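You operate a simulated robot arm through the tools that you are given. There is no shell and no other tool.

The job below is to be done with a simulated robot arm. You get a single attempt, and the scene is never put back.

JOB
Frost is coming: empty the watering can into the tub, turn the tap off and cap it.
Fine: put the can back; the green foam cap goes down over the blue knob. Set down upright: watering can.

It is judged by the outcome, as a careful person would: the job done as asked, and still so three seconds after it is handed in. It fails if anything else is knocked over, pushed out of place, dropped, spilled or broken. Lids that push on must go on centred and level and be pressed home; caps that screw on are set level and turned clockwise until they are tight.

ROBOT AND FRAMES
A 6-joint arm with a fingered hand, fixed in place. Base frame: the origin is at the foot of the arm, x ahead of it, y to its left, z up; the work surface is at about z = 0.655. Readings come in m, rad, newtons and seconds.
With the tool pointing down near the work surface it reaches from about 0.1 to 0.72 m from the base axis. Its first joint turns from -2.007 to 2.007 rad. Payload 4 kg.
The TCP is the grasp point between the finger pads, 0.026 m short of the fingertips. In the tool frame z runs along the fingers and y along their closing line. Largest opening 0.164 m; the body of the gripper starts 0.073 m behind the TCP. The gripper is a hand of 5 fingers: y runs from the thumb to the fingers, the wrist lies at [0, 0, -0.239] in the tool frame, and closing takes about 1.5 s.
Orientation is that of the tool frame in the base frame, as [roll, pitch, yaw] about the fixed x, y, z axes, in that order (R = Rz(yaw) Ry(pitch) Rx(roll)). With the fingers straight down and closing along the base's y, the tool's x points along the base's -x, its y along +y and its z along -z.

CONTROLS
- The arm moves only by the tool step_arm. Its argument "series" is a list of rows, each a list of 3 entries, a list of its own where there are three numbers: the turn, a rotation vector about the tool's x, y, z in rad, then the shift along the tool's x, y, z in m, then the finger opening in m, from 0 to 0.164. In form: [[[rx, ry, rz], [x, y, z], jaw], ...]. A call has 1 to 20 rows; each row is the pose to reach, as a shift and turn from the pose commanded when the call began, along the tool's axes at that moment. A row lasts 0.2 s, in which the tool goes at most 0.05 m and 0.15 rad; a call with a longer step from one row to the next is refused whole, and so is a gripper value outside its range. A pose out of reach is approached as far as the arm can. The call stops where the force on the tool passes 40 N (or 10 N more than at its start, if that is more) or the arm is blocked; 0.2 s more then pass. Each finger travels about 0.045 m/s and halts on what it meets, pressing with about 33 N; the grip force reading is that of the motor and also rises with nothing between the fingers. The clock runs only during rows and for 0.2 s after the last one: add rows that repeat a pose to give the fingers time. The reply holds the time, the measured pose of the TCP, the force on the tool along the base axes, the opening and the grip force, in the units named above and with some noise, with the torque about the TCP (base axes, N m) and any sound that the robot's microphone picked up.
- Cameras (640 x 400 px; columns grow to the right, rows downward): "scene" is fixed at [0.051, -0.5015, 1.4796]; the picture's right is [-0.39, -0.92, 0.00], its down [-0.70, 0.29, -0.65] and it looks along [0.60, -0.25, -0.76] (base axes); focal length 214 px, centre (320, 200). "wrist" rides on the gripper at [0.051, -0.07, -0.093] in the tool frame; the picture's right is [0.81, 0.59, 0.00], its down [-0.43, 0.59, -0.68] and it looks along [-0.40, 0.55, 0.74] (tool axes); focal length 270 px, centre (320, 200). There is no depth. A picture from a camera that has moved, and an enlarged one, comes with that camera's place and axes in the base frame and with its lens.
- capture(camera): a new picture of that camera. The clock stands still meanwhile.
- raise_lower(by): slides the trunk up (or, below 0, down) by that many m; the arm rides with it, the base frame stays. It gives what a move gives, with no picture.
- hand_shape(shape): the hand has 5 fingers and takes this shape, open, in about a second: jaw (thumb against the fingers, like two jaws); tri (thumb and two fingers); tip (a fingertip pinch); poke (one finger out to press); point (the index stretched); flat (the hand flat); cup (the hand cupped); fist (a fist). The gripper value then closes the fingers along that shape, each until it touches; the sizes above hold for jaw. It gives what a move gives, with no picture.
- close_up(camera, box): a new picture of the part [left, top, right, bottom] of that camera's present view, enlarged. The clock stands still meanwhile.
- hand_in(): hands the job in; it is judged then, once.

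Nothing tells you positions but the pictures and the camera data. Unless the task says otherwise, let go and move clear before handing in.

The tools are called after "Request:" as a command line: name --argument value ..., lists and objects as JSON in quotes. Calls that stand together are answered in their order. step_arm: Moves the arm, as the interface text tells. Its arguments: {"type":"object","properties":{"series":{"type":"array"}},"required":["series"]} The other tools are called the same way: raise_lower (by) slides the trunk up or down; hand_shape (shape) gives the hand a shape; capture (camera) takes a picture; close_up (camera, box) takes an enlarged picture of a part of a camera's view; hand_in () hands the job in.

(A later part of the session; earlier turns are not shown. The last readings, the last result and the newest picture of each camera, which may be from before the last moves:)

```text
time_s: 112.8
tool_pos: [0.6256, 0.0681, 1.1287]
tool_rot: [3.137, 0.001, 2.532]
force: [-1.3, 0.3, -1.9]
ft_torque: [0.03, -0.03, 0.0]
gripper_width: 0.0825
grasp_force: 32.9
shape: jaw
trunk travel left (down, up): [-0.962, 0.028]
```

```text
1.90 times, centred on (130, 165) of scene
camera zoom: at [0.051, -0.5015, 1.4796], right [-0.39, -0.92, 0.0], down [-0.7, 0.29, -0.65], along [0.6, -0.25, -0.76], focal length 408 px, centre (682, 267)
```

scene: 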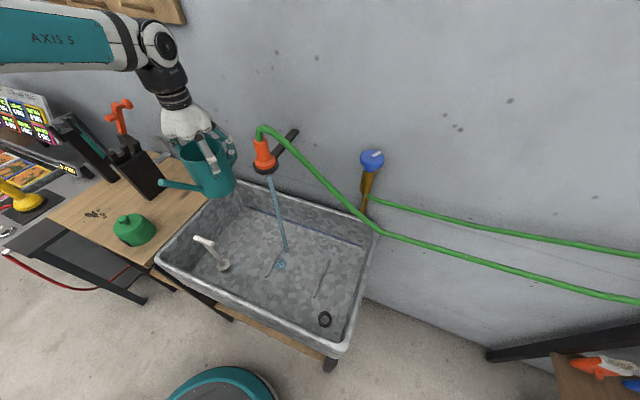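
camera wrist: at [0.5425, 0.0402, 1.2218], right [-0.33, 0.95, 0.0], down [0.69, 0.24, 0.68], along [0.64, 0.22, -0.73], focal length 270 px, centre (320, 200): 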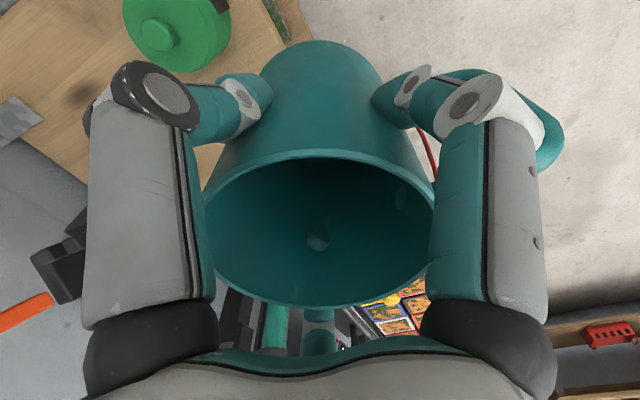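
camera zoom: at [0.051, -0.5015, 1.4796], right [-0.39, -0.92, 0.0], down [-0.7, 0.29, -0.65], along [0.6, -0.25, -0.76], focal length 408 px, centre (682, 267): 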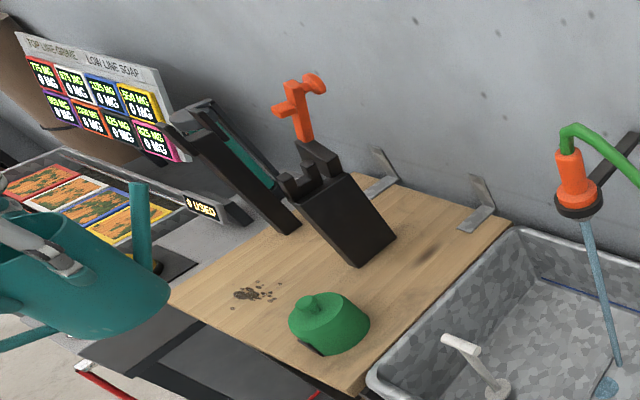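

Request:
step_arm --series '[[[0, 0, 0], [-0.0234, 0.0175, 0], 0.07], [[0, 0, 0], [-0.0469, 0.0349, 0], 0.07], [[0, 0, 0], [-0.0703, 0.0524, 0], 0.07], [[0, 0, 0], [-0.0937, 0.0698, 0], 0.07], [[0, 0, 0], [-0.1172, 0.0873, 0], 0.07], [[0, 0, 0], [-0.1406, 0.1047, 0], 0.07], [[0, 0, 0], [-0.1406, 0.1047, 0], 0.07]]'

Request:
raise_lower --by -0.13

Request:
close_up --camera "scene" --box '[0, 110, 180, 245]'

Request:
capture --camera "wrist"

```text
time_s: 114.4
tool_pos: [0.8023, 0.0732, 1.1303]
tool_rot: [3.139, 0.001, 2.53]
force: [0.1, 0.6, -1.2]
ft_torque: [0.01, -0.01, 0.0]
gripper_width: 0.0828
grasp_force: 32.5
shape: jaw
trunk travel left (down, up): [-0.962, 0.028]
```

```text
time_s: 116.0
tool_pos: [0.8022, 0.0737, 0.9997]
tool_rot: [3.138, 0.001, 2.531]
force: [-0.1, -0.9, -1.4]
ft_torque: [0.0, -0.03, 0.0]
gripper_width: 0.0825
grasp_force: 32.5
shape: jaw
trunk travel left (down, up): [-0.832, 0.158]
```

```text
2.96 times, centred on (90, 178) of scene
camera zoom: at [0.051, -0.5015, 1.4796], right [-0.39, -0.92, 0.0], down [-0.7, 0.29, -0.65], along [0.6, -0.25, -0.76], focal length 636 px, centre (1002, 267)
```

zoom: 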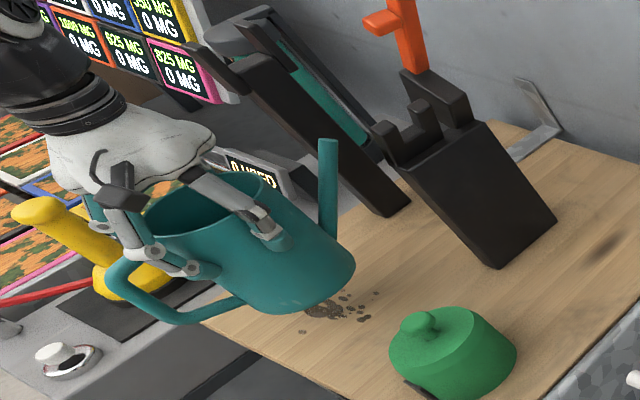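

```text
taken
camera wrist: at [0.72, 0.0452, 1.0926], right [-0.32, 0.95, 0.0], down [0.69, 0.24, 0.68], along [0.64, 0.22, -0.73], focal length 270 px, centre (320, 200)
```

wrist: 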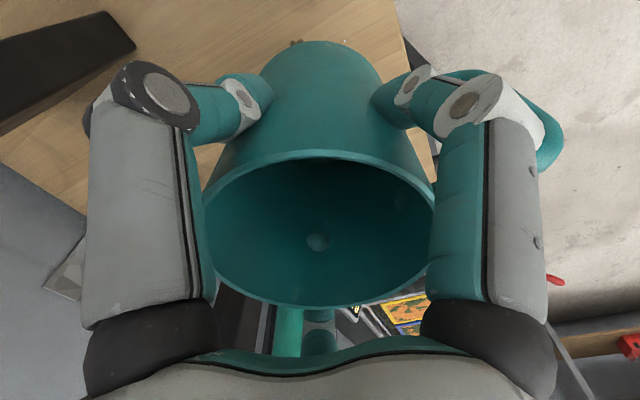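

The can is back above its spot. Lowering it gently.

Request:
raise_lower --by -0.053

Request:
step_arm --series '[[[0, 0, 0], [0, 0, 0.001], 0.07], [[0, 0, 0], [0, 0, 0.002], 0.07], [[0, 0, 0], [0, 0, 0.003], 0.07], [[0, 0, 0], [0, 0, 0.003], 0.07]]'

Request:
close_up --camera "scene" --box '[0, 110, 180, 245]'

```text
time_s: 116.9
tool_pos: [0.8027, 0.0725, 0.9473]
tool_rot: [3.138, 0.002, 2.53]
force: [-0.8, 0.0, -1.9]
ft_torque: [0.0, 0.01, 0.01]
gripper_width: 0.0826
grasp_force: 33.4
shape: jaw
trunk travel left (down, up): [-0.779, 0.211]
```

```text
time_s: 117.9
tool_pos: [0.802, 0.0726, 0.943]
tool_rot: [3.139, 0.002, 2.53]
force: [-1.0, -0.2, -1.2]
ft_torque: [0.04, -0.03, 0.0]
gripper_width: 0.0828
grasp_force: 33.0
shape: jaw
trunk travel left (down, up): [-0.779, 0.211]
```

```text
2.96 times, centred on (90, 178) of scene
camera zoom: at [0.051, -0.5015, 1.4796], right [-0.39, -0.92, 0.0], down [-0.7, 0.29, -0.65], along [0.6, -0.25, -0.76], focal length 636 px, centre (1002, 267)
```

zoom: 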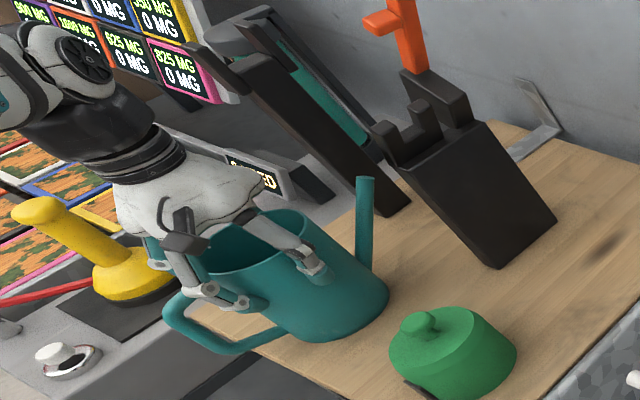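

Request:
step_arm --series '[[[0, 0, 0], [0, 0, 0.001], 0.07], [[0, 0, 0], [0, 0, 0.002], 0.07], [[0, 0, 0], [0, 0, 0.002], 0.07]]'

Request:
step_arm --series '[[[0, 0, 0], [0, 0, 0.001], 0.07], [[0, 0, 0], [0, 0, 0.001], 0.07]]'

```text
time_s: 118.7
tool_pos: [0.8024, 0.0723, 0.943]
tool_rot: [3.136, 0.002, 2.528]
force: [-0.2, -1.0, 8.3]
ft_torque: [0.01, 0.06, 0.01]
gripper_width: 0.0827
grasp_force: 32.6
shape: jaw
trunk travel left (down, up): [-0.779, 0.211]
```

```text
time_s: 119.3
tool_pos: [0.8018, 0.0728, 0.9424]
tool_rot: [3.135, 0.003, 2.53]
force: [0.4, -1.5, 16.1]
ft_torque: [0.0, 0.06, 0.01]
gripper_width: 0.0829
grasp_force: 32.9
shape: jaw
trunk travel left (down, up): [-0.779, 0.211]
```

It's down on the bench. I'll ease off the pressure and open the fingers.

Request:
step_arm --series '[[[0, 0, 0], [0, 0, -0.001], 0.07], [[0, 0, 0], [0, 0, -0.002], 0.07], [[0, 0, 0], [0, 0, -0.002], 0.09], [[0, 0, 0], [0, 0, -0.002], 0.1], [[0, 0, 0], [0, 0, -0.002], 0.11], [[0, 0, 0], [0, 0, -0.002], 0.12], [[0, 0, 0], [0, 0, -0.002], 0.13], [[0, 0, 0], [0, 0, -0.002], 0.13], [[0, 0, 0], [0, 0, -0.002], 0.13]]'

Request:
capture --camera "wrist"

Request:
close_up --camera "scene" --box '[0, 110, 180, 245]'

```text
time_s: 121.3
tool_pos: [0.8038, 0.0729, 0.942]
tool_rot: [3.137, 0.001, 2.53]
force: [-0.1, -0.3, -0.1]
ft_torque: [0.02, -0.01, 0.03]
gripper_width: 0.1296
grasp_force: 0.1
shape: jaw
trunk travel left (down, up): [-0.779, 0.211]
```

```text
taken
camera wrist: at [0.7199, 0.045, 1.0354], right [-0.32, 0.95, 0.0], down [0.69, 0.24, 0.68], along [0.64, 0.22, -0.73], focal length 270 px, centre (320, 200)
```

wrist: 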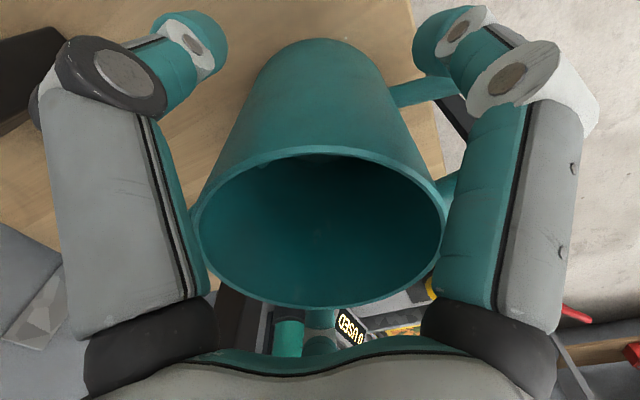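

```text
2.96 times, centred on (90, 178) of scene
camera zoom: at [0.051, -0.5015, 1.4796], right [-0.39, -0.92, 0.0], down [-0.7, 0.29, -0.65], along [0.6, -0.25, -0.76], focal length 636 px, centre (1002, 267)
```

zoom: 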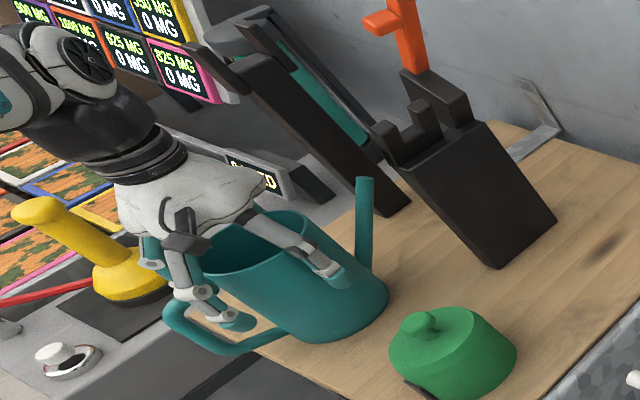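

The can is released, upright and in place. I'll lift clear straight up and check it.

Request:
raise_lower --by 0.18

Request:
capture --camera "wrist"

Request:
close_up --camera "scene" --box '[0, 130, 200, 255]'

```text
time_s: 123.3
tool_pos: [0.8021, 0.074, 1.124]
tool_rot: [3.136, 0.001, 2.531]
force: [-0.4, -0.2, -0.1]
ft_torque: [0.0, -0.03, -0.01]
gripper_width: 0.1297
grasp_force: 0.1
shape: jaw
trunk travel left (down, up): [-0.959, 0.031]
```

```text
taken
camera wrist: at [0.72, 0.045, 1.2153], right [-0.32, 0.95, 0.0], down [0.69, 0.24, 0.68], along [0.64, 0.22, -0.73], focal length 270 px, centre (320, 200)
```

wrist: 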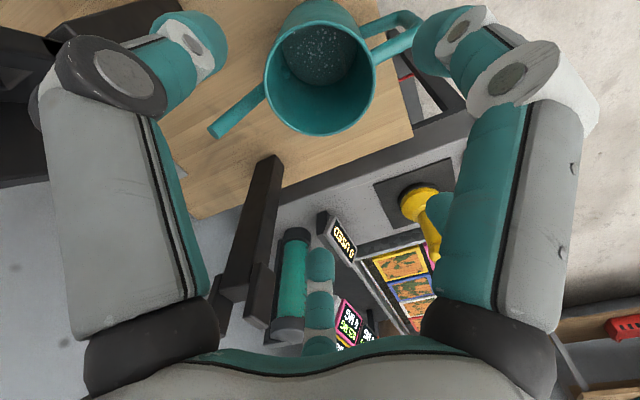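

```text
3.20 times, centred on (100, 192) of scene
camera zoom: at [0.051, -0.5015, 1.4796], right [-0.39, -0.92, 0.0], down [-0.7, 0.29, -0.65], along [0.6, -0.25, -0.76], focal length 686 px, centre (1024, 224)
```

zoom: 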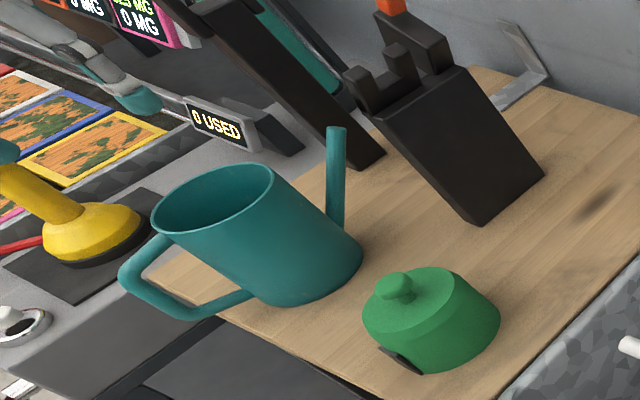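

Request:
close_up --camera "wrist" --box '[200, 0, 440, 150]'

```text
2.67 times, centred on (320, 75) of wrist
camera zoom: at [0.72, 0.045, 1.2153], right [-0.32, 0.95, 0.0], down [0.69, 0.24, 0.68], along [0.64, 0.22, -0.73], focal length 721 px, centre (320, 533)
```

zoom: 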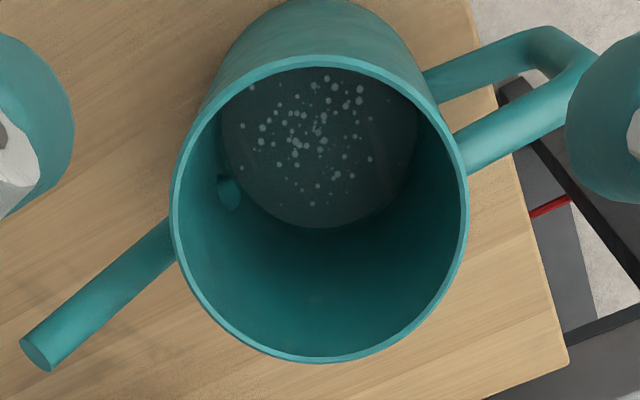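

The can is empty apart from a few droplets, upright, and back in its place. Next is the tap: I'll retract, rise above the nozzle and hose, and swing around with the wrist camera turned toward the tap.

Request:
step_arm --series '[[[0, 0, 0], [0.0272, -0.0227, -0.01], 0.164], [[0, 0, 0], [0.0543, -0.0454, -0.02], 0.164], [[0, 0, 0], [0.0815, -0.068, -0.04], 0.164], [[0, 0, 0], [0.1086, -0.0907, -0.06], 0.164], [[0, 0, 0], [0.1358, -0.1134, -0.08], 0.164], [[0, 0, 0], [0.1629, -0.1361, -0.1], 0.164], [[0, 0, 0], [0.1901, -0.1587, -0.13], 0.164], [[0, 0, 0], [0.2172, -0.1814, -0.16], 0.164], [[0, 0, 0], [0.2172, -0.1814, -0.18], 0.164], [[0, 0, 0], [0.2172, -0.1814, -0.18], 0.164]]'

```text
time_s: 125.5
tool_pos: [0.5179, 0.0452, 1.3035]
tool_rot: [3.138, 0.002, 2.531]
force: [-0.4, -0.5, 0.6]
ft_torque: [-0.03, -0.03, 0.0]
gripper_width: 0.1641
grasp_force: 0.0
shape: jaw
trunk travel left (down, up): [-0.959, 0.031]
```

Request:
step_arm --series '[[[0, 0, 0.114], [-0.0042, -0.0419, 0], 0.164], [[0, 0, 0.228], [-0.0084, -0.0839, 0], 0.164], [[0, 0, 0.342], [-0.0126, -0.1258, 0], 0.164], [[0, 0, 0.457], [-0.0168, -0.1678, 0], 0.164], [[0, 0, 0.571], [-0.021, -0.2097, 0], 0.164], [[0, 0, 0.685], [-0.0252, -0.2517, 0], 0.164], [[0, 0, 0.799], [-0.0294, -0.2936, 0], 0.164], [[0, 0, 0.913], [-0.0336, -0.3356, 0], 0.164], [[0, 0, 1.027], [-0.0378, -0.3775, 0], 0.164], [[0, 0, 1.142], [-0.042, -0.4195, 0], 0.164], [[0, 0, 1.256], [-0.0462, -0.4614, 0], 0.164], [[0, 0, 1.37], [-0.0504, -0.5034, 0], 0.164], [[0, 0, 1.484], [-0.0546, -0.5453, 0], 0.164], [[0, 0, 1.484], [-0.0546, -0.5453, 0], 0.164]]'

Request:
capture --camera "wrist"

Request:
capture --camera "scene"

```text
time_s: 128.5
tool_pos: [0.2516, -0.4295, 1.2995]
tool_rot: [3.14, -0.004, 1.046]
force: [-1.0, 0.4, 0.0]
ft_torque: [-0.01, 0.03, 0.03]
gripper_width: 0.164
grasp_force: 0.0
shape: jaw
trunk travel left (down, up): [-0.959, 0.031]
```

```text
taken
camera wrist: at [0.2141, -0.3515, 1.3921], right [0.91, 0.4, 0.0], down [0.3, -0.67, 0.68], along [0.28, -0.62, -0.74], focal length 270 px, centre (320, 200)
```

wrist: 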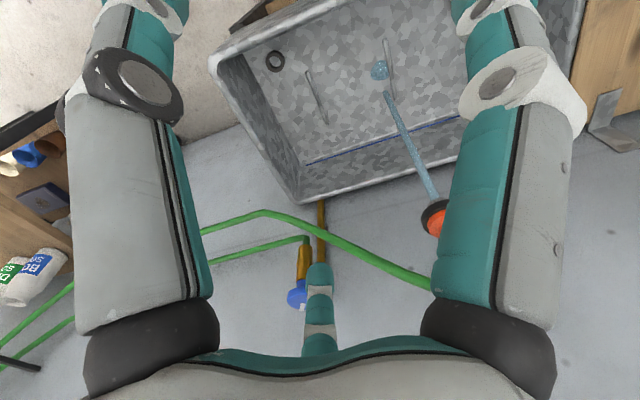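

```text
taken
```

scene: 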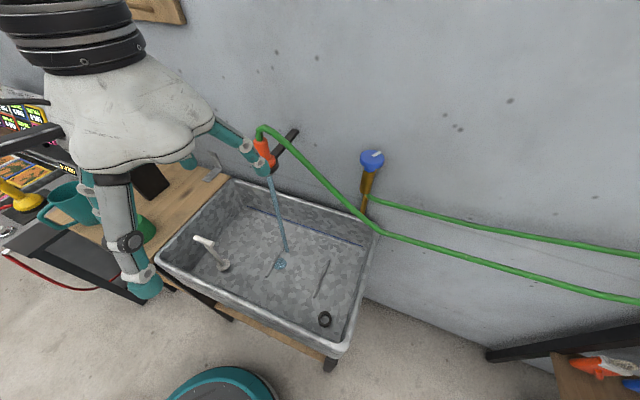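

Request:
close_up --camera "wrist" --box '[250, 200, 410, 330]'

Request:
close_up --camera "scene" --box '[330, 130, 420, 190]'

```text
3.08 times, centred on (330, 265) of wrist
camera zoom: at [0.2141, -0.3515, 1.3921], right [0.91, 0.4, 0.0], down [0.3, -0.67, 0.68], along [0.28, -0.62, -0.74], focal length 832 px, centre (289, 0)
```

zoom: 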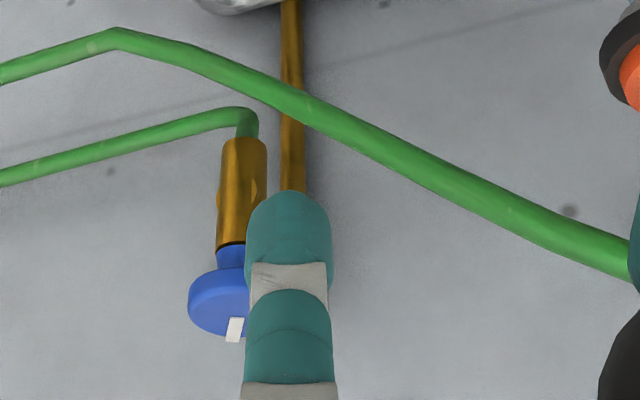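

```text
6.67 times, centred on (375, 160) of scene
camera zoom: at [0.051, -0.5015, 1.4796], right [-0.39, -0.92, 0.0], down [-0.7, 0.29, -0.65], along [0.6, -0.25, -0.76], focal length 1430 px, centre (-47, 467)
```

zoom: 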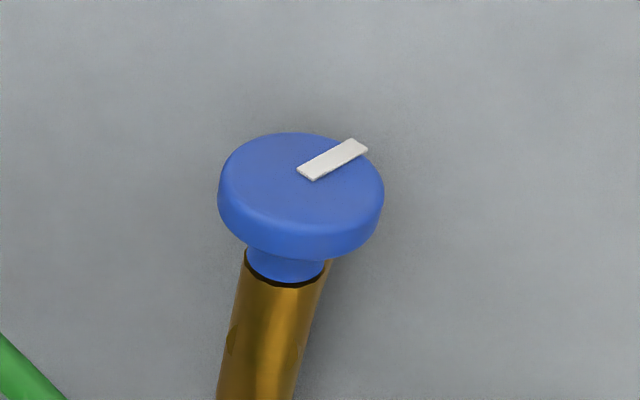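

The tap knob's top centre triangulates to about (0.361, -0.756, 1.175). It's close to the wall, and a hose passes in front at lower height, so I'll approach with the tool leaning ~45° toward the wall and look again from there.

Request:
step_arm --series '[[[-0.1302, -0.0171, 0.0411], [-0.0231, 0.0169, 0.0016], 0.164], [[-0.2603, -0.0341, 0.0823], [-0.0461, 0.0338, 0.0032], 0.164], [[-0.3905, -0.0512, 0.1234], [-0.0692, 0.0507, 0.0048], 0.164], [[-0.5207, -0.0682, 0.1645], [-0.0922, 0.0676, 0.0063], 0.164], [[-0.6508, -0.0853, 0.2057], [-0.1153, 0.0845, 0.0079], 0.164], [[-0.781, -0.1023, 0.2468], [-0.1383, 0.1014, 0.0095], 0.164], [[-0.781, -0.1023, 0.2468], [-0.1383, 0.1014, 0.0095], 0.164]]'

Request:
capture --camera "wrist"

Request:
capture --camera "scene"

```text
time_s: 130.1
tool_pos: [0.2715, -0.6015, 1.2887]
tool_rot: [2.354, -0.004, 0.785]
force: [0.7, 0.5, 0.2]
ft_torque: [-0.02, 0.0, 0.0]
gripper_width: 0.1638
grasp_force: 0.0
shape: jaw
trunk travel left (down, up): [-0.959, 0.031]
```

```text
taken
camera wrist: at [0.2241, -0.4833, 1.3055], right [0.86, 0.28, 0.42], down [-0.35, -0.27, 0.9], along [0.36, -0.92, -0.13], focal length 270 px, centre (320, 200)
```

wrist: 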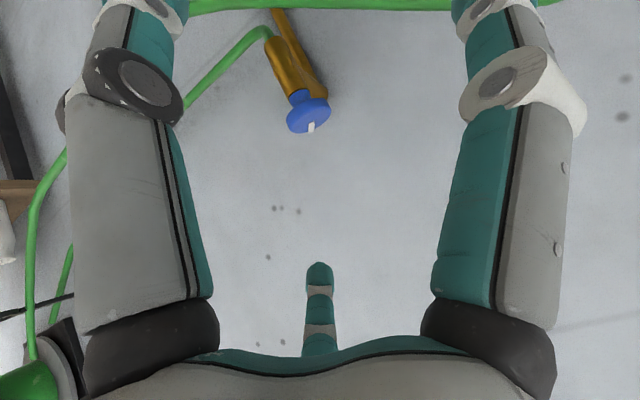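

```text
taken
```

scene: 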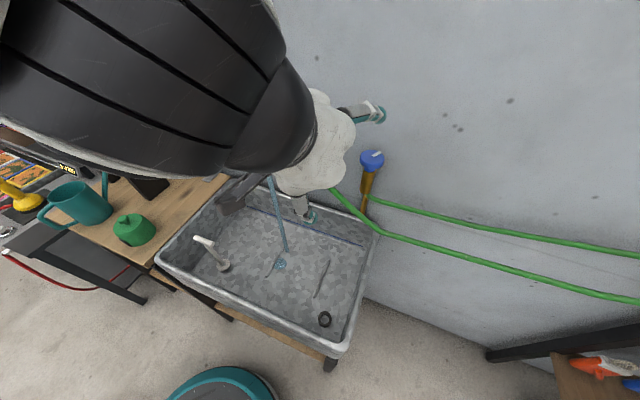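

Request:
close_up --camera "wrist" --box '[240, 0, 380, 160]'

```text
2.50 times, centred on (310, 80) of wrist
camera zoom: at [0.2241, -0.4833, 1.3055], right [0.86, 0.28, 0.42], down [-0.35, -0.27, 0.9], along [0.36, -0.92, -0.13], focal length 676 px, centre (345, 500)
```

zoom: 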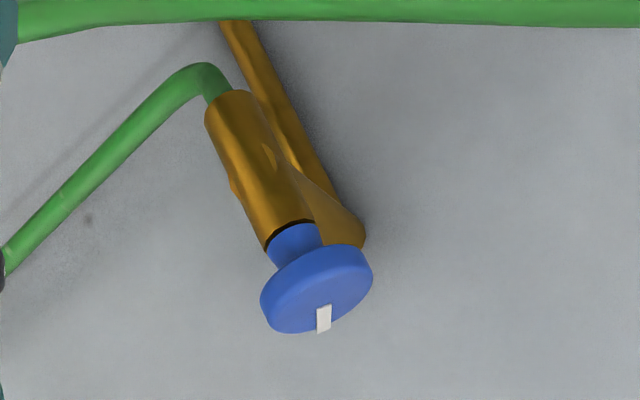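

The knob's disc centre is refined to about (0.364, -0.758, 1.167). I'll swing the tool to the counter-clockwise start side at a standoff, with the fingers partly closed.

Request:
step_arm --series '[[[0, 0.0866, -0.0862], [-0.0188, 0.0096, 0.0205], 0.13], [[0, 0.1733, -0.1725], [-0.0376, 0.0193, 0.041], 0.1], [[0, 0.2599, -0.2587], [-0.0564, 0.0289, 0.0616], 0.095], [[0, 0.3466, -0.345], [-0.0752, 0.0386, 0.0821], 0.095], [[0, 0.4332, -0.4312], [-0.094, 0.0482, 0.1026], 0.095], [[0, 0.4332, -0.4312], [-0.094, 0.0482, 0.1026], 0.095], [[0, 0.4332, -0.4312], [-0.094, 0.0482, 0.1026], 0.095]]'

Request:
capture --camera "wrist"

Request:
capture --camera "scene"

```text
time_s: 131.7
tool_pos: [0.2798, -0.743, 1.2518]
tool_rot: [2.351, -0.006, 1.396]
force: [0.6, 0.1, -0.7]
ft_torque: [-0.03, -0.01, 0.03]
gripper_width: 0.0958
grasp_force: 0.0
shape: jaw
trunk travel left (down, up): [-0.959, 0.031]
```

```text
taken
camera wrist: at [0.1738, -0.6729, 1.269], right [0.55, 0.72, 0.42], down [-0.14, -0.42, 0.9], along [0.83, -0.55, -0.13], focal length 270 px, centre (320, 200)
```

wrist: 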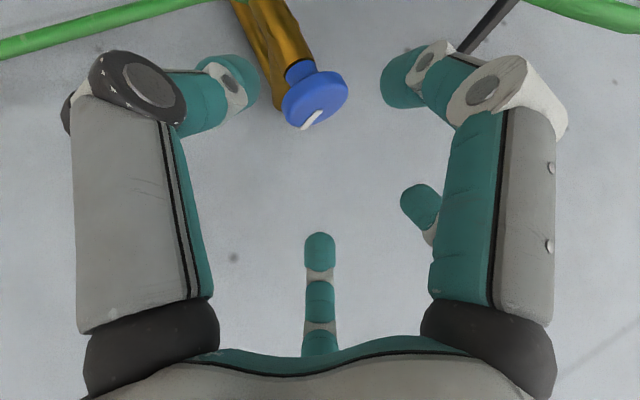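

```text
taken
```

scene: 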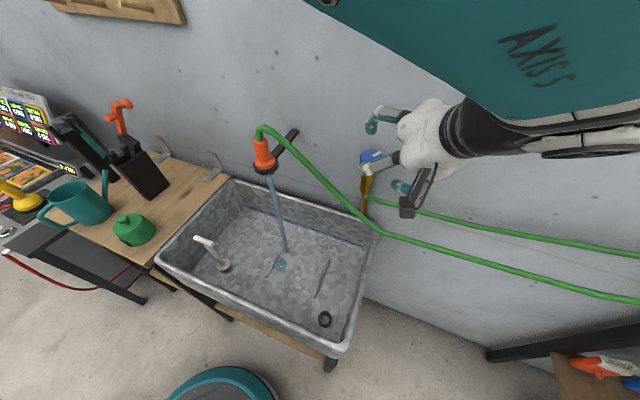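

Request:
close_up --camera "wrist" --box '[250, 30, 390, 170]'

Request:
close_up --camera "scene" --box '[330, 80, 470, 240]'

```text
2.86 times, centred on (320, 100) of wrist
camera zoom: at [0.1738, -0.6729, 1.269], right [0.55, 0.72, 0.42], down [-0.14, -0.42, 0.9], along [0.83, -0.55, -0.13], focal length 772 px, centre (320, 486)
```

zoom: 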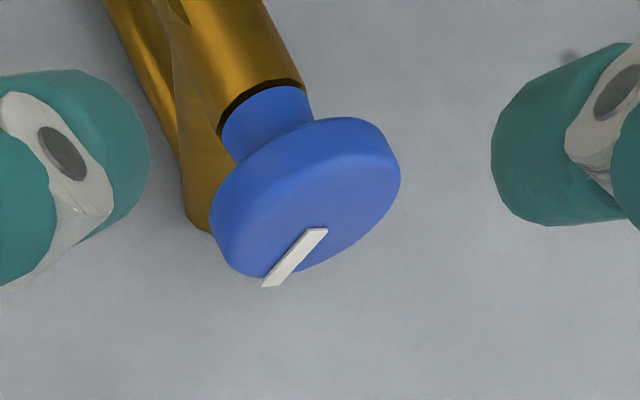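

```text
2.50 times, centred on (400, 160) of scene
camera zoom: at [0.051, -0.5015, 1.4796], right [-0.39, -0.92, 0.0], down [-0.7, 0.29, -0.65], along [0.6, -0.25, -0.76], focal length 536 px, centre (120, 300)
```

zoom: 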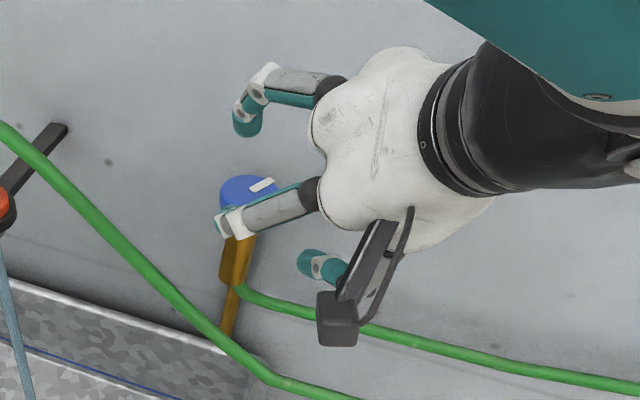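

Using a wall speck visible in both cameras, the wall is about 9 cm behind the knob, so a smaller lean is fine. I'll reduce the lean to 30° at a standoff of 0.10 m along the tool axis and re-check alignment.

Request:
step_arm --series '[[[0.089, 0, 0], [-0.0004, 0.0083, 0.008], 0.095], [[0.178, 0, 0], [-0.0009, 0.0167, 0.0161], 0.09], [[0.267, 0, 0], [-0.0013, 0.025, 0.0241], 0.09], [[0.267, 0, 0], [-0.0013, 0.025, 0.0241], 0.09]]'

Request:
close_up --camera "wrist" --box '[220, 30, 420, 230]'

Request:
close_up --camera "scene" --box '[330, 80, 470, 240]'

```text
time_s: 132.7
tool_pos: [0.3129, -0.7492, 1.253]
tool_rot: [2.621, -0.005, 1.395]
force: [-0.3, -0.2, 0.2]
ft_torque: [-0.03, -0.04, 0.01]
gripper_width: 0.0904
grasp_force: 0.0
shape: jaw
trunk travel left (down, up): [-0.959, 0.031]
```

```text
2.00 times, centred on (320, 130) of wrist
camera zoom: at [0.2149, -0.6801, 1.2996], right [0.64, 0.71, 0.3], down [0.1, -0.46, 0.88], along [0.76, -0.54, -0.37], focal length 541 px, centre (320, 340)
```

zoom: 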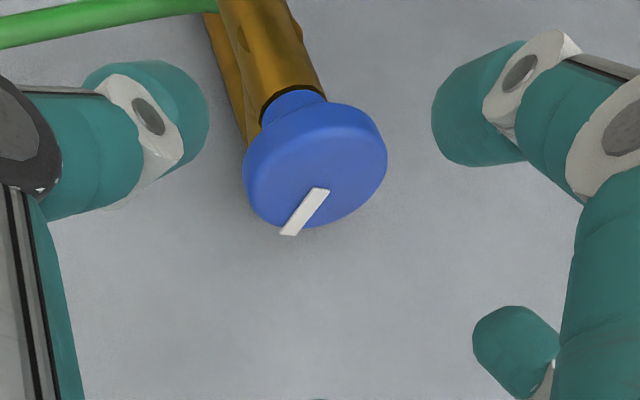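

```text
2.50 times, centred on (400, 160) of scene
camera zoom: at [0.051, -0.5015, 1.4796], right [-0.39, -0.92, 0.0], down [-0.7, 0.29, -0.65], along [0.6, -0.25, -0.76], focal length 536 px, centre (120, 300)
```

zoom: 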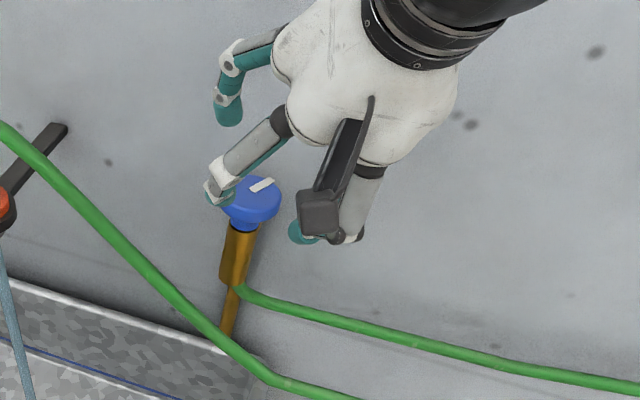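

Alignment with the knob is within ~2 mm. I'll move in along the tool axis around the knob.

Request:
step_arm --series '[[[0, 0, 0], [-0.002, 0, 0.025], 0.09], [[0, 0, 0], [-0.002, 0, 0.05], 0.09], [[0, 0, 0], [-0.002, 0, 0.07], 0.09], [[0, 0, 0], [-0.002, 0, 0.087], 0.09], [[0, 0, 0], [-0.002, 0, 0.087], 0.09]]'

Request:
capture --camera "wrist"

Request:
close_up --camera "scene" --box '[330, 80, 470, 240]'

```text
time_s: 133.9
tool_pos: [0.3568, -0.7573, 1.1761]
tool_rot: [2.618, -0.004, 1.397]
force: [0.0, 0.1, -0.1]
ft_torque: [-0.01, -0.01, 0.0]
gripper_width: 0.0904
grasp_force: 0.0
shape: jaw
trunk travel left (down, up): [-0.959, 0.031]
```

```text
taken
camera wrist: at [0.2583, -0.6892, 1.2224], right [0.64, 0.71, 0.3], down [0.1, -0.46, 0.88], along [0.76, -0.54, -0.37], focal length 270 px, centre (320, 200)
```

wrist: 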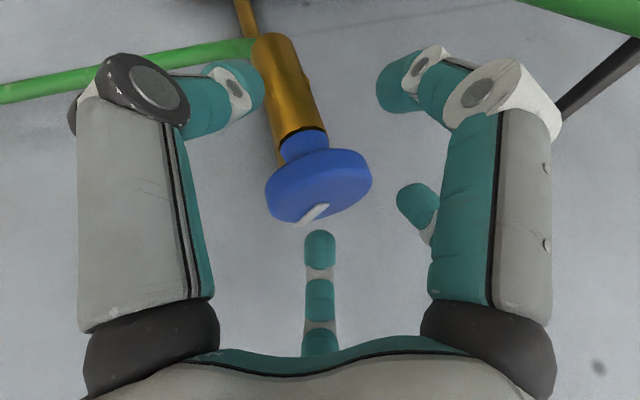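

```text
2.50 times, centred on (400, 160) of scene
camera zoom: at [0.051, -0.5015, 1.4796], right [-0.39, -0.92, 0.0], down [-0.7, 0.29, -0.65], along [0.6, -0.25, -0.76], focal length 536 px, centre (120, 300)
```

zoom: 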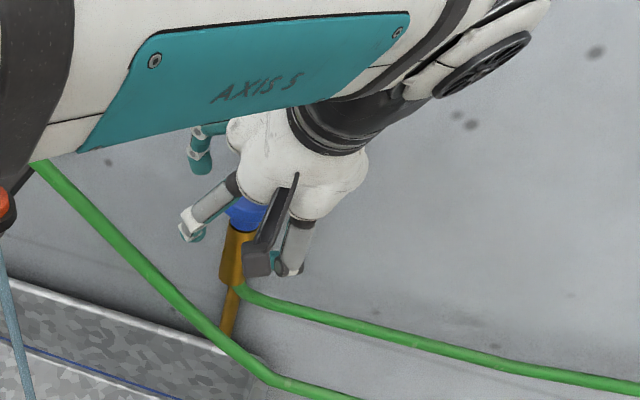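

The knob is well centred between the fingers. Closing on it now.

Request:
step_arm --series '[[[0, 0, 0], [0, 0, 0], 0.07], [[0, 0, 0], [0, 0, 0], 0.06], [[0, 0, 0], [0, 0, 0], 0.05], [[0, 0, 0], [0, 0, 0], 0.04], [[0, 0, 0], [0, 0, 0], 0.04], [[0, 0, 0], [0, 0, 0], 0.04]]'

Request:
capture --camera "wrist"

```text
time_s: 135.3
tool_pos: [0.3563, -0.7589, 1.1763]
tool_rot: [2.617, -0.004, 1.397]
force: [4.1, -4.2, 5.9]
ft_torque: [-0.15, -0.19, -0.01]
gripper_width: 0.0419
grasp_force: 0.0
shape: jaw
trunk travel left (down, up): [-0.959, 0.031]
```

```text
taken
camera wrist: at [0.2587, -0.6896, 1.2229], right [0.64, 0.71, 0.3], down [0.1, -0.46, 0.88], along [0.76, -0.54, -0.37], focal length 270 px, centre (320, 200)
```

wrist: 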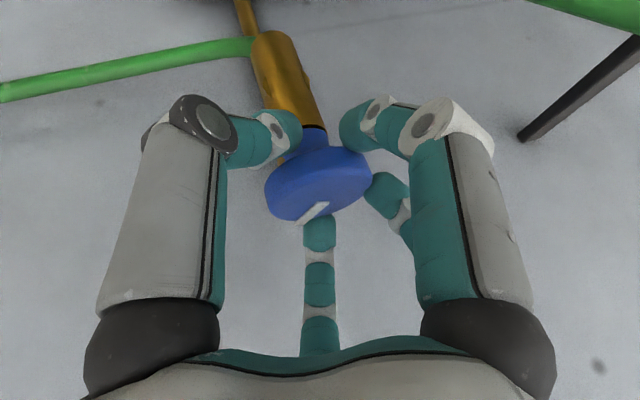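

Request:
step_arm --series '[[[0, 0, 0], [0, 0, 0], 0.03], [[0, 0, 0], [0, 0, 0], 0.02], [[0, 0, 0], [0, 0, 0], 0.01], [[0, 0, 0], [0, 0, 0], 0.0], [[0, 0, 0], [0, 0, 0], 0.0]]'

Request:
capture --camera "wrist"

```text
time_s: 136.5
tool_pos: [0.3575, -0.7571, 1.1734]
tool_rot: [2.624, -0.007, 1.399]
force: [7.6, 0.9, -13.3]
ft_torque: [0.04, -0.47, -0.01]
gripper_width: 0.0331
grasp_force: 32.7
shape: jaw
trunk travel left (down, up): [-0.959, 0.031]
```

```text
taken
camera wrist: at [0.2604, -0.6894, 1.2196], right [0.64, 0.71, 0.3], down [0.1, -0.46, 0.88], along [0.76, -0.53, -0.37], focal length 270 px, centre (320, 200)
```

wrist: 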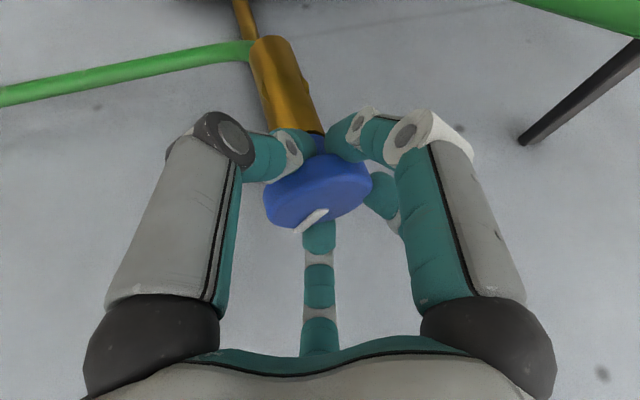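

The fingers now hold the knob at 33 N. I'll turn clockwise, seen from above, by a small angle about the knob's vertical axis and watch the white mark.

Request:
step_arm --series '[[[0, -0.06, 0.104], [0.0008, 0, 0], 0.0], [[0, -0.12, 0.208], [0.0015, 0.0002, 0.0001], 0.0], [[0, -0.18, 0.312], [0.0023, 0.0004, 0.0002], 0.0], [[0, -0.18, 0.312], [0.0023, 0.0004, 0.0002], 0.0]]'

Request:
capture --camera "wrist"

Request:
capture --camera "scene"

```text
time_s: 137.5
tool_pos: [0.3609, -0.7562, 1.1732]
tool_rot: [2.628, -0.006, 1.036]
force: [15.5, 4.4, -23.6]
ft_torque: [0.13, -0.65, 0.17]
gripper_width: 0.0333
grasp_force: 32.8
shape: jaw
trunk travel left (down, up): [-0.959, 0.031]
```

```text
taken
camera wrist: at [0.2934, -0.6577, 1.2201], right [0.85, 0.43, 0.29], down [-0.06, -0.47, 0.88], along [0.52, -0.77, -0.37], focal length 270 px, centre (320, 200)
```

wrist: 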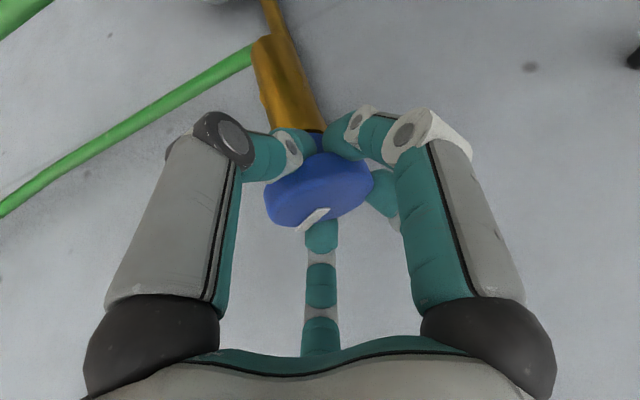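

```text
taken
```

scene: 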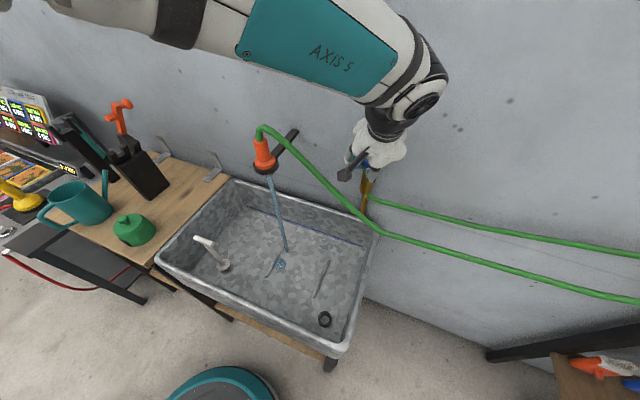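

The white mark moved with the hand, so the knob is turning. I'll continue the clockwise turn, relaxing the contact forces slightly.

Request:
step_arm --series '[[[0, -0.065, 0.1126], [0.0018, 0, 0.0035], 0.0], [[0, -0.13, 0.2252], [0.0027, 0.0002, 0.0036], 0.0], [[0, -0.195, 0.3377], [0.0035, 0.0004, 0.0037], 0.0], [[0, -0.26, 0.4503], [0.0042, 0.0007, 0.0039], 0.0], [[0, -0.26, 0.4503], [0.0042, 0.0007, 0.0039], 0.0]]'

Request:
capture --camera "wrist"

Request:
capture --camera "scene"

```text
time_s: 138.7
tool_pos: [0.365, -0.7529, 1.1716]
tool_rot: [2.621, 0.0, 0.518]
force: [17.4, 2.2, -11.0]
ft_torque: [0.17, -0.71, 0.3]
gripper_width: 0.0332
grasp_force: 32.3
shape: jaw
trunk travel left (down, up): [-0.959, 0.031]
```

```text
taken
camera wrist: at [0.3549, -0.6356, 1.2191], right [0.96, -0.04, 0.29], down [-0.29, -0.37, 0.88], along [0.07, -0.93, -0.37], focal length 270 px, centre (320, 200)
```

wrist: 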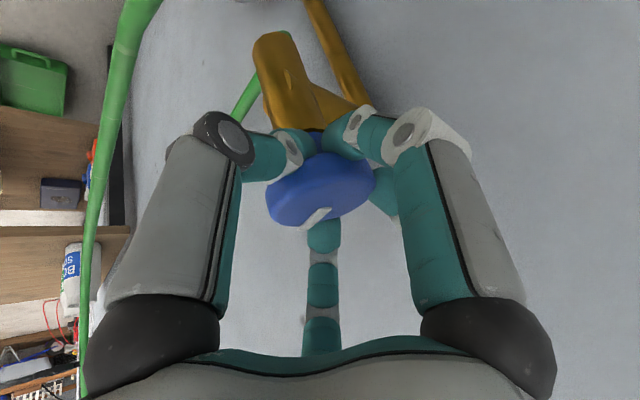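

```text
taken
```

scene: 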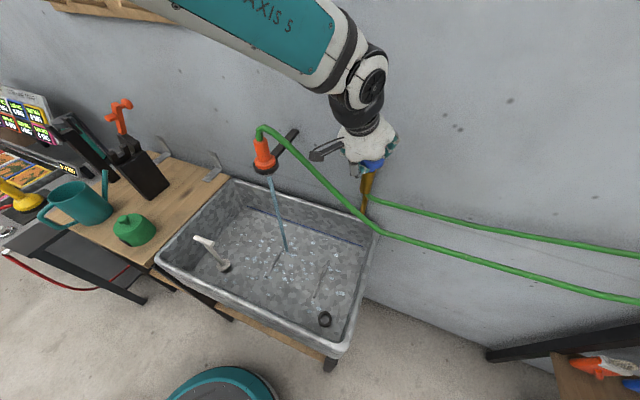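

Request:
close_up --camera "scene" --box '[150, 110, 400, 350]'

```text
1.67 times, centred on (275, 230) of scene
camera zoom: at [0.051, -0.5015, 1.4796], right [-0.39, -0.92, 0.0], down [-0.7, 0.29, -0.65], along [0.6, -0.25, -0.76], focal length 358 px, centre (395, 150)
```

zoom: 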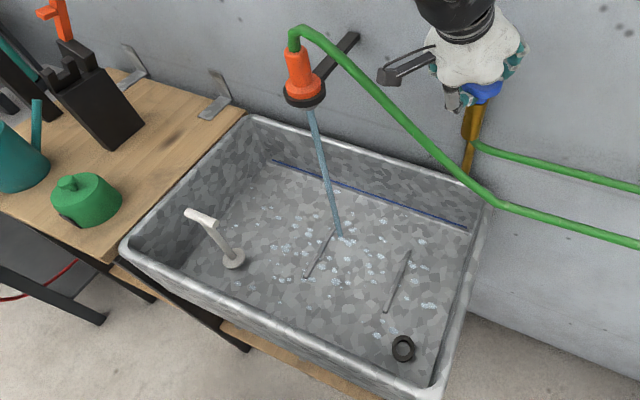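

Request:
close_up --camera "scene" --box '[230, 110, 330, 290]'

```text
2.22 times, centred on (280, 200) of scene
camera zoom: at [0.051, -0.5015, 1.4796], right [-0.39, -0.92, 0.0], down [-0.7, 0.29, -0.65], along [0.6, -0.25, -0.76], focal length 477 px, centre (409, 200)
```

zoom: 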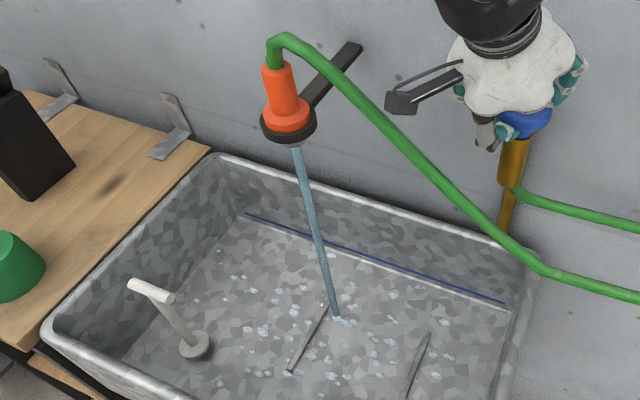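

The stream looks thinner, so clockwise is closing it. I'll keep turning.

Request:
step_arm --series '[[[0, -0.065, 0.1126], [0.0025, 0.0001, 0.0018], 0.0], [[0, -0.13, 0.2252], [0.0034, 0.0003, 0.0019], 0.0], [[0, -0.195, 0.3377], [0.0042, 0.0005, 0.002], 0.0], [[0, -0.26, 0.4503], [0.0049, 0.0008, 0.0022], 0.0], [[0, -0.26, 0.4503], [0.0049, 0.0008, 0.0022], 0.0]]'

Request:
capture --camera "wrist"

Request:
close_up --camera "scene" --box '[230, 110, 430, 290]'

```text
time_s: 139.9
tool_pos: [0.3706, -0.7534, 1.1719]
tool_rot: [2.619, 0.001, -0.003]
force: [18.0, -2.2, 4.1]
ft_torque: [-0.13, -0.74, 0.33]
gripper_width: 0.0336
grasp_force: 33.4
shape: jaw
trunk travel left (down, up): [-0.959, 0.031]
```

```text
taken
camera wrist: at [0.4193, -0.6464, 1.2179], right [0.81, -0.51, 0.29], down [-0.43, -0.18, 0.88], along [-0.4, -0.84, -0.36], focal length 270 px, centre (320, 200)
```

wrist: 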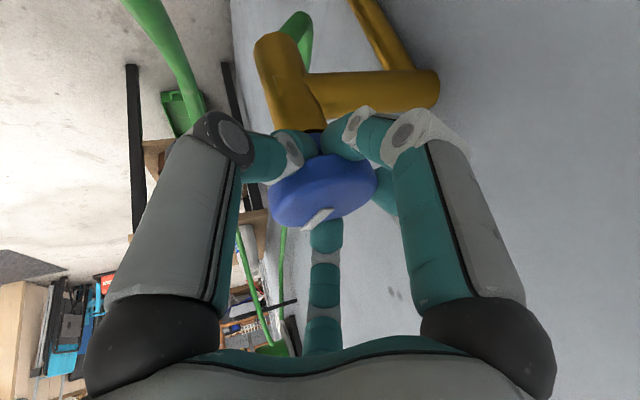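

```text
2.22 times, centred on (330, 200) of scene
camera zoom: at [0.051, -0.5015, 1.4796], right [-0.39, -0.92, 0.0], down [-0.7, 0.29, -0.65], along [0.6, -0.25, -0.76], focal length 477 px, centre (298, 200)
```

zoom: 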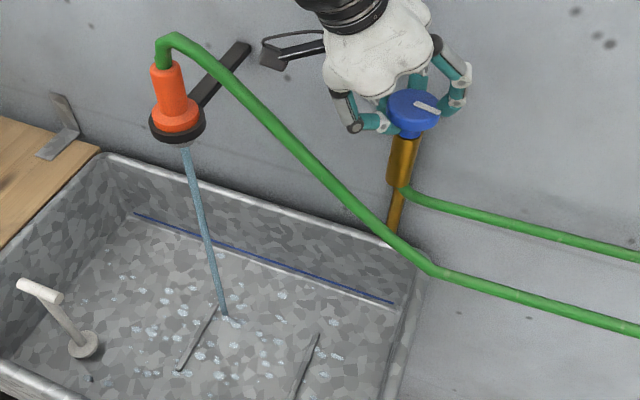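

The knob has turned about 80° and the stream keeps thinning. I'll continue within the arm's comfortable range.

Request:
step_arm --series '[[[0, -0.065, 0.1126], [0.0038, 0.0001, 0.0], 0.0], [[0, -0.13, 0.2252], [0.0047, 0.0002, 0.0001], 0.0], [[0, -0.195, 0.3377], [0.0055, 0.0004, 0.0002], 0.0], [[0, -0.26, 0.4503], [0.0062, 0.0007, 0.0004], 0.0], [[0, -0.26, 0.4503], [0.0062, 0.0007, 0.0004], 0.0]]'

Request:
capture --camera "wrist"

Request:
close_up --camera "scene" --box '[230, 110, 430, 290]'

```text
time_s: 141.1
tool_pos: [0.3738, -0.7546, 1.1721]
tool_rot: [2.621, 0.001, -0.525]
force: [16.2, -10.7, 4.0]
ft_torque: [-0.49, -0.62, 0.34]
gripper_width: 0.0339
grasp_force: 32.8
shape: jaw
trunk travel left (down, up): [-0.959, 0.031]
```

```text
taken
camera wrist: at [0.4702, -0.6882, 1.2177], right [0.45, -0.85, 0.29], down [-0.46, 0.06, 0.88], along [-0.77, -0.53, -0.36], focal length 270 px, centre (320, 200)
```

wrist: 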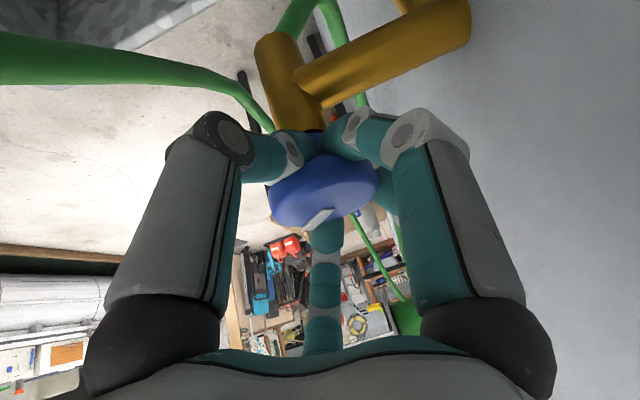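

```text
2.22 times, centred on (330, 200) of scene
camera zoom: at [0.051, -0.5015, 1.4796], right [-0.39, -0.92, 0.0], down [-0.7, 0.29, -0.65], along [0.6, -0.25, -0.76], focal length 477 px, centre (298, 200)
```

zoom: 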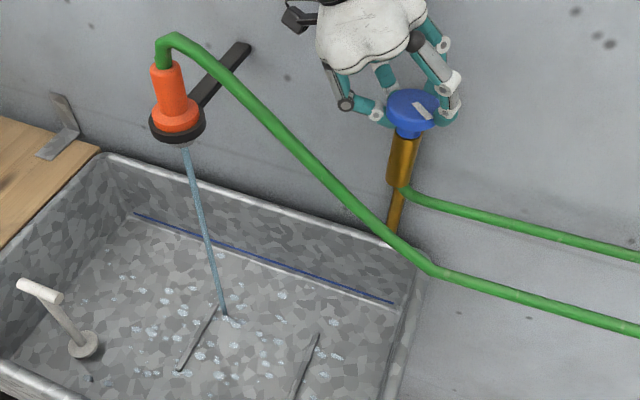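

The stream is about half its original thickness. I'm at the end of this stroke, so I'll open, back off along the tool axis, rotate back, and take a fresh grip.

Request:
step_arm --series '[[[0, 0, 0], [0, 0, 0], 0.04], [[0, 0, 0], [0, 0, 0], 0.06], [[0, 0, 0], [0, 0, 0], 0.08], [[0, 0, 0], [0, 0, 0], 0.095], [[0, 0, 0], [0, 0, 0], 0.095], [[0, 0, 0], [0, 0, 0], 0.095], [[0, 0, 0], [0, 0, -0.02], 0.095], [[0, 0, 0], [0, 0, -0.05], 0.095], [[0, 0, 0], [0, 0, -0.08], 0.095], [[0, 0, 0], [0, 0, -0.08], 0.095]]'

Request:
close_up --camera "scene" --box '[230, 110, 430, 290]'

```text
time_s: 143.3
tool_pos: [0.391, -0.7191, 1.2421]
tool_rot: [2.621, 0.003, -0.525]
force: [0.0, -0.9, 0.5]
ft_torque: [0.02, -0.01, -0.02]
gripper_width: 0.0944
grasp_force: 0.1
shape: jaw
trunk travel left (down, up): [-0.959, 0.031]
```

```text
2.22 times, centred on (330, 200) of scene
camera zoom: at [0.051, -0.5015, 1.4796], right [-0.39, -0.92, 0.0], down [-0.7, 0.29, -0.65], along [0.6, -0.25, -0.76], focal length 477 px, centre (298, 200)
```

zoom: 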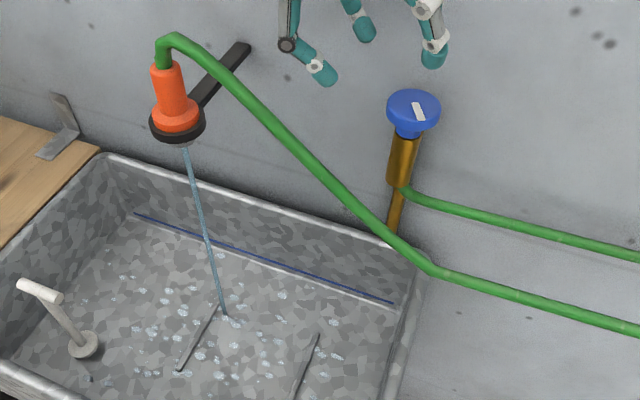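

Request:
step_arm --series '[[[0, 0.0686, -0.1189], [-0.0035, 0.0044, 0.0016], 0.095], [[0, 0.1373, -0.2378], [-0.0069, 0.0087, 0.0033], 0.095], [[0, 0.2059, -0.3567], [-0.0104, 0.0131, 0.0049], 0.095], [[0, 0.2746, -0.4756], [-0.0139, 0.0174, 0.0066], 0.095], [[0, 0.3432, -0.5945], [-0.0174, 0.0218, 0.0082], 0.095], [[0, 0.4119, -0.7134], [-0.0208, 0.0261, 0.0099], 0.095], [[0, 0.4805, -0.8322], [-0.0243, 0.0305, 0.0115], 0.095], [[0, 0.5491, -0.9511], [-0.0278, 0.0348, 0.0131], 0.095], [[0, 0.6178, -1.07], [-0.0312, 0.0392, 0.0148], 0.095], [[0, 0.6864, -1.1889], [-0.0347, 0.0435, 0.0164], 0.095], [[0, 0.7551, -1.3078], [-0.0382, 0.0479, 0.0181], 0.095], [[0, 0.8237, -1.4267], [-0.0417, 0.0522, 0.0197], 0.095], [[0, 0.8924, -1.5456], [-0.0451, 0.0566, 0.0214], 0.095], [[0, 0.961, -1.6645], [-0.0486, 0.0609, 0.023], 0.09], [[0, 0.961, -1.6645], [-0.0486, 0.0609, 0.023], 0.09]]'

Request:
close_up --camera "wrist" --box '[220, 30, 420, 230]'

```text
time_s: 146.5
tool_pos: [0.3182, -0.7498, 1.2517]
tool_rot: [2.62, -0.004, 1.4]
force: [-0.3, 0.0, 0.6]
ft_torque: [0.01, -0.03, 0.01]
gripper_width: 0.0906
grasp_force: 0.1
shape: jaw
trunk travel left (down, up): [-0.959, 0.031]
```

```text
2.00 times, centred on (320, 130) of wrist
camera zoom: at [0.2205, -0.6821, 1.2983], right [0.64, 0.71, 0.3], down [0.1, -0.46, 0.88], along [0.76, -0.53, -0.37], focal length 541 px, centre (320, 340)
```

zoom: 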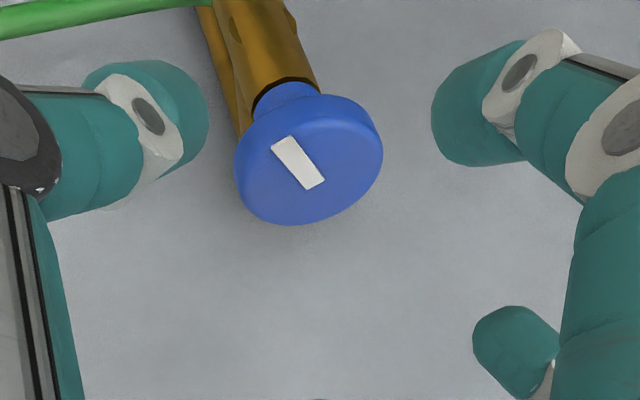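

The mark has clearly rotated ~113°. I'll re-approach with a small lateral correction and grip again.

Request:
step_arm --series '[[[0, 0, 0], [-0.0035, -0.0015, 0.025], 0.09], [[0, 0, 0], [-0.0035, -0.0015, 0.05], 0.09], [[0, 0, 0], [-0.0035, -0.0015, 0.07], 0.09], [[0, 0, 0], [-0.0035, -0.0015, 0.086], 0.09], [[0, 0, 0], [-0.0035, -0.0015, 0.086], 0.07], [[0, 0, 0], [-0.0035, -0.0015, 0.086], 0.05], [[0, 0, 0], [-0.0035, -0.0015, 0.086], 0.03], [[0, 0, 0], [-0.0035, -0.0015, 0.086], 0.01], [[0, 0, 0], [-0.0035, -0.0015, 0.086], 0.0], [[0, 0, 0], [-0.0035, -0.0015, 0.086], 0.0], [[0, 0, 0], [-0.0035, -0.0015, 0.086], 0.0]]'

Request:
capture --camera "wrist"

```text
time_s: 148.9
tool_pos: [0.3598, -0.7574, 1.1739]
tool_rot: [2.62, -0.005, 1.4]
force: [10.9, -3.4, -3.0]
ft_torque: [-0.21, -0.94, -0.02]
gripper_width: 0.0351
grasp_force: 33.3
shape: jaw
out of reach, approached as far as the arm can: row 4, 5, 6
trunk travel left (down, up): [-0.959, 0.031]
```

```text
taken
camera wrist: at [0.2615, -0.6897, 1.2207], right [0.64, 0.71, 0.3], down [0.1, -0.46, 0.88], along [0.76, -0.53, -0.37], focal length 270 px, centre (320, 200)
```

wrist: 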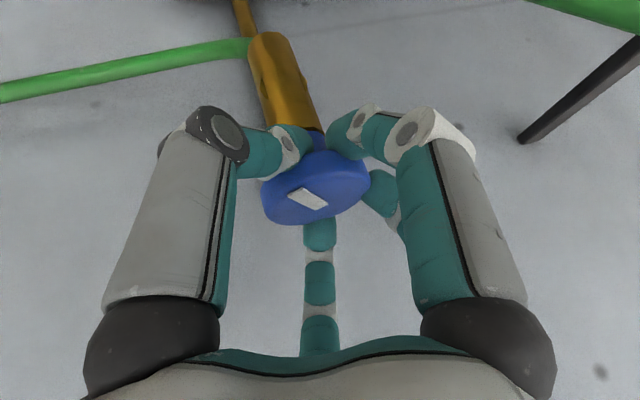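

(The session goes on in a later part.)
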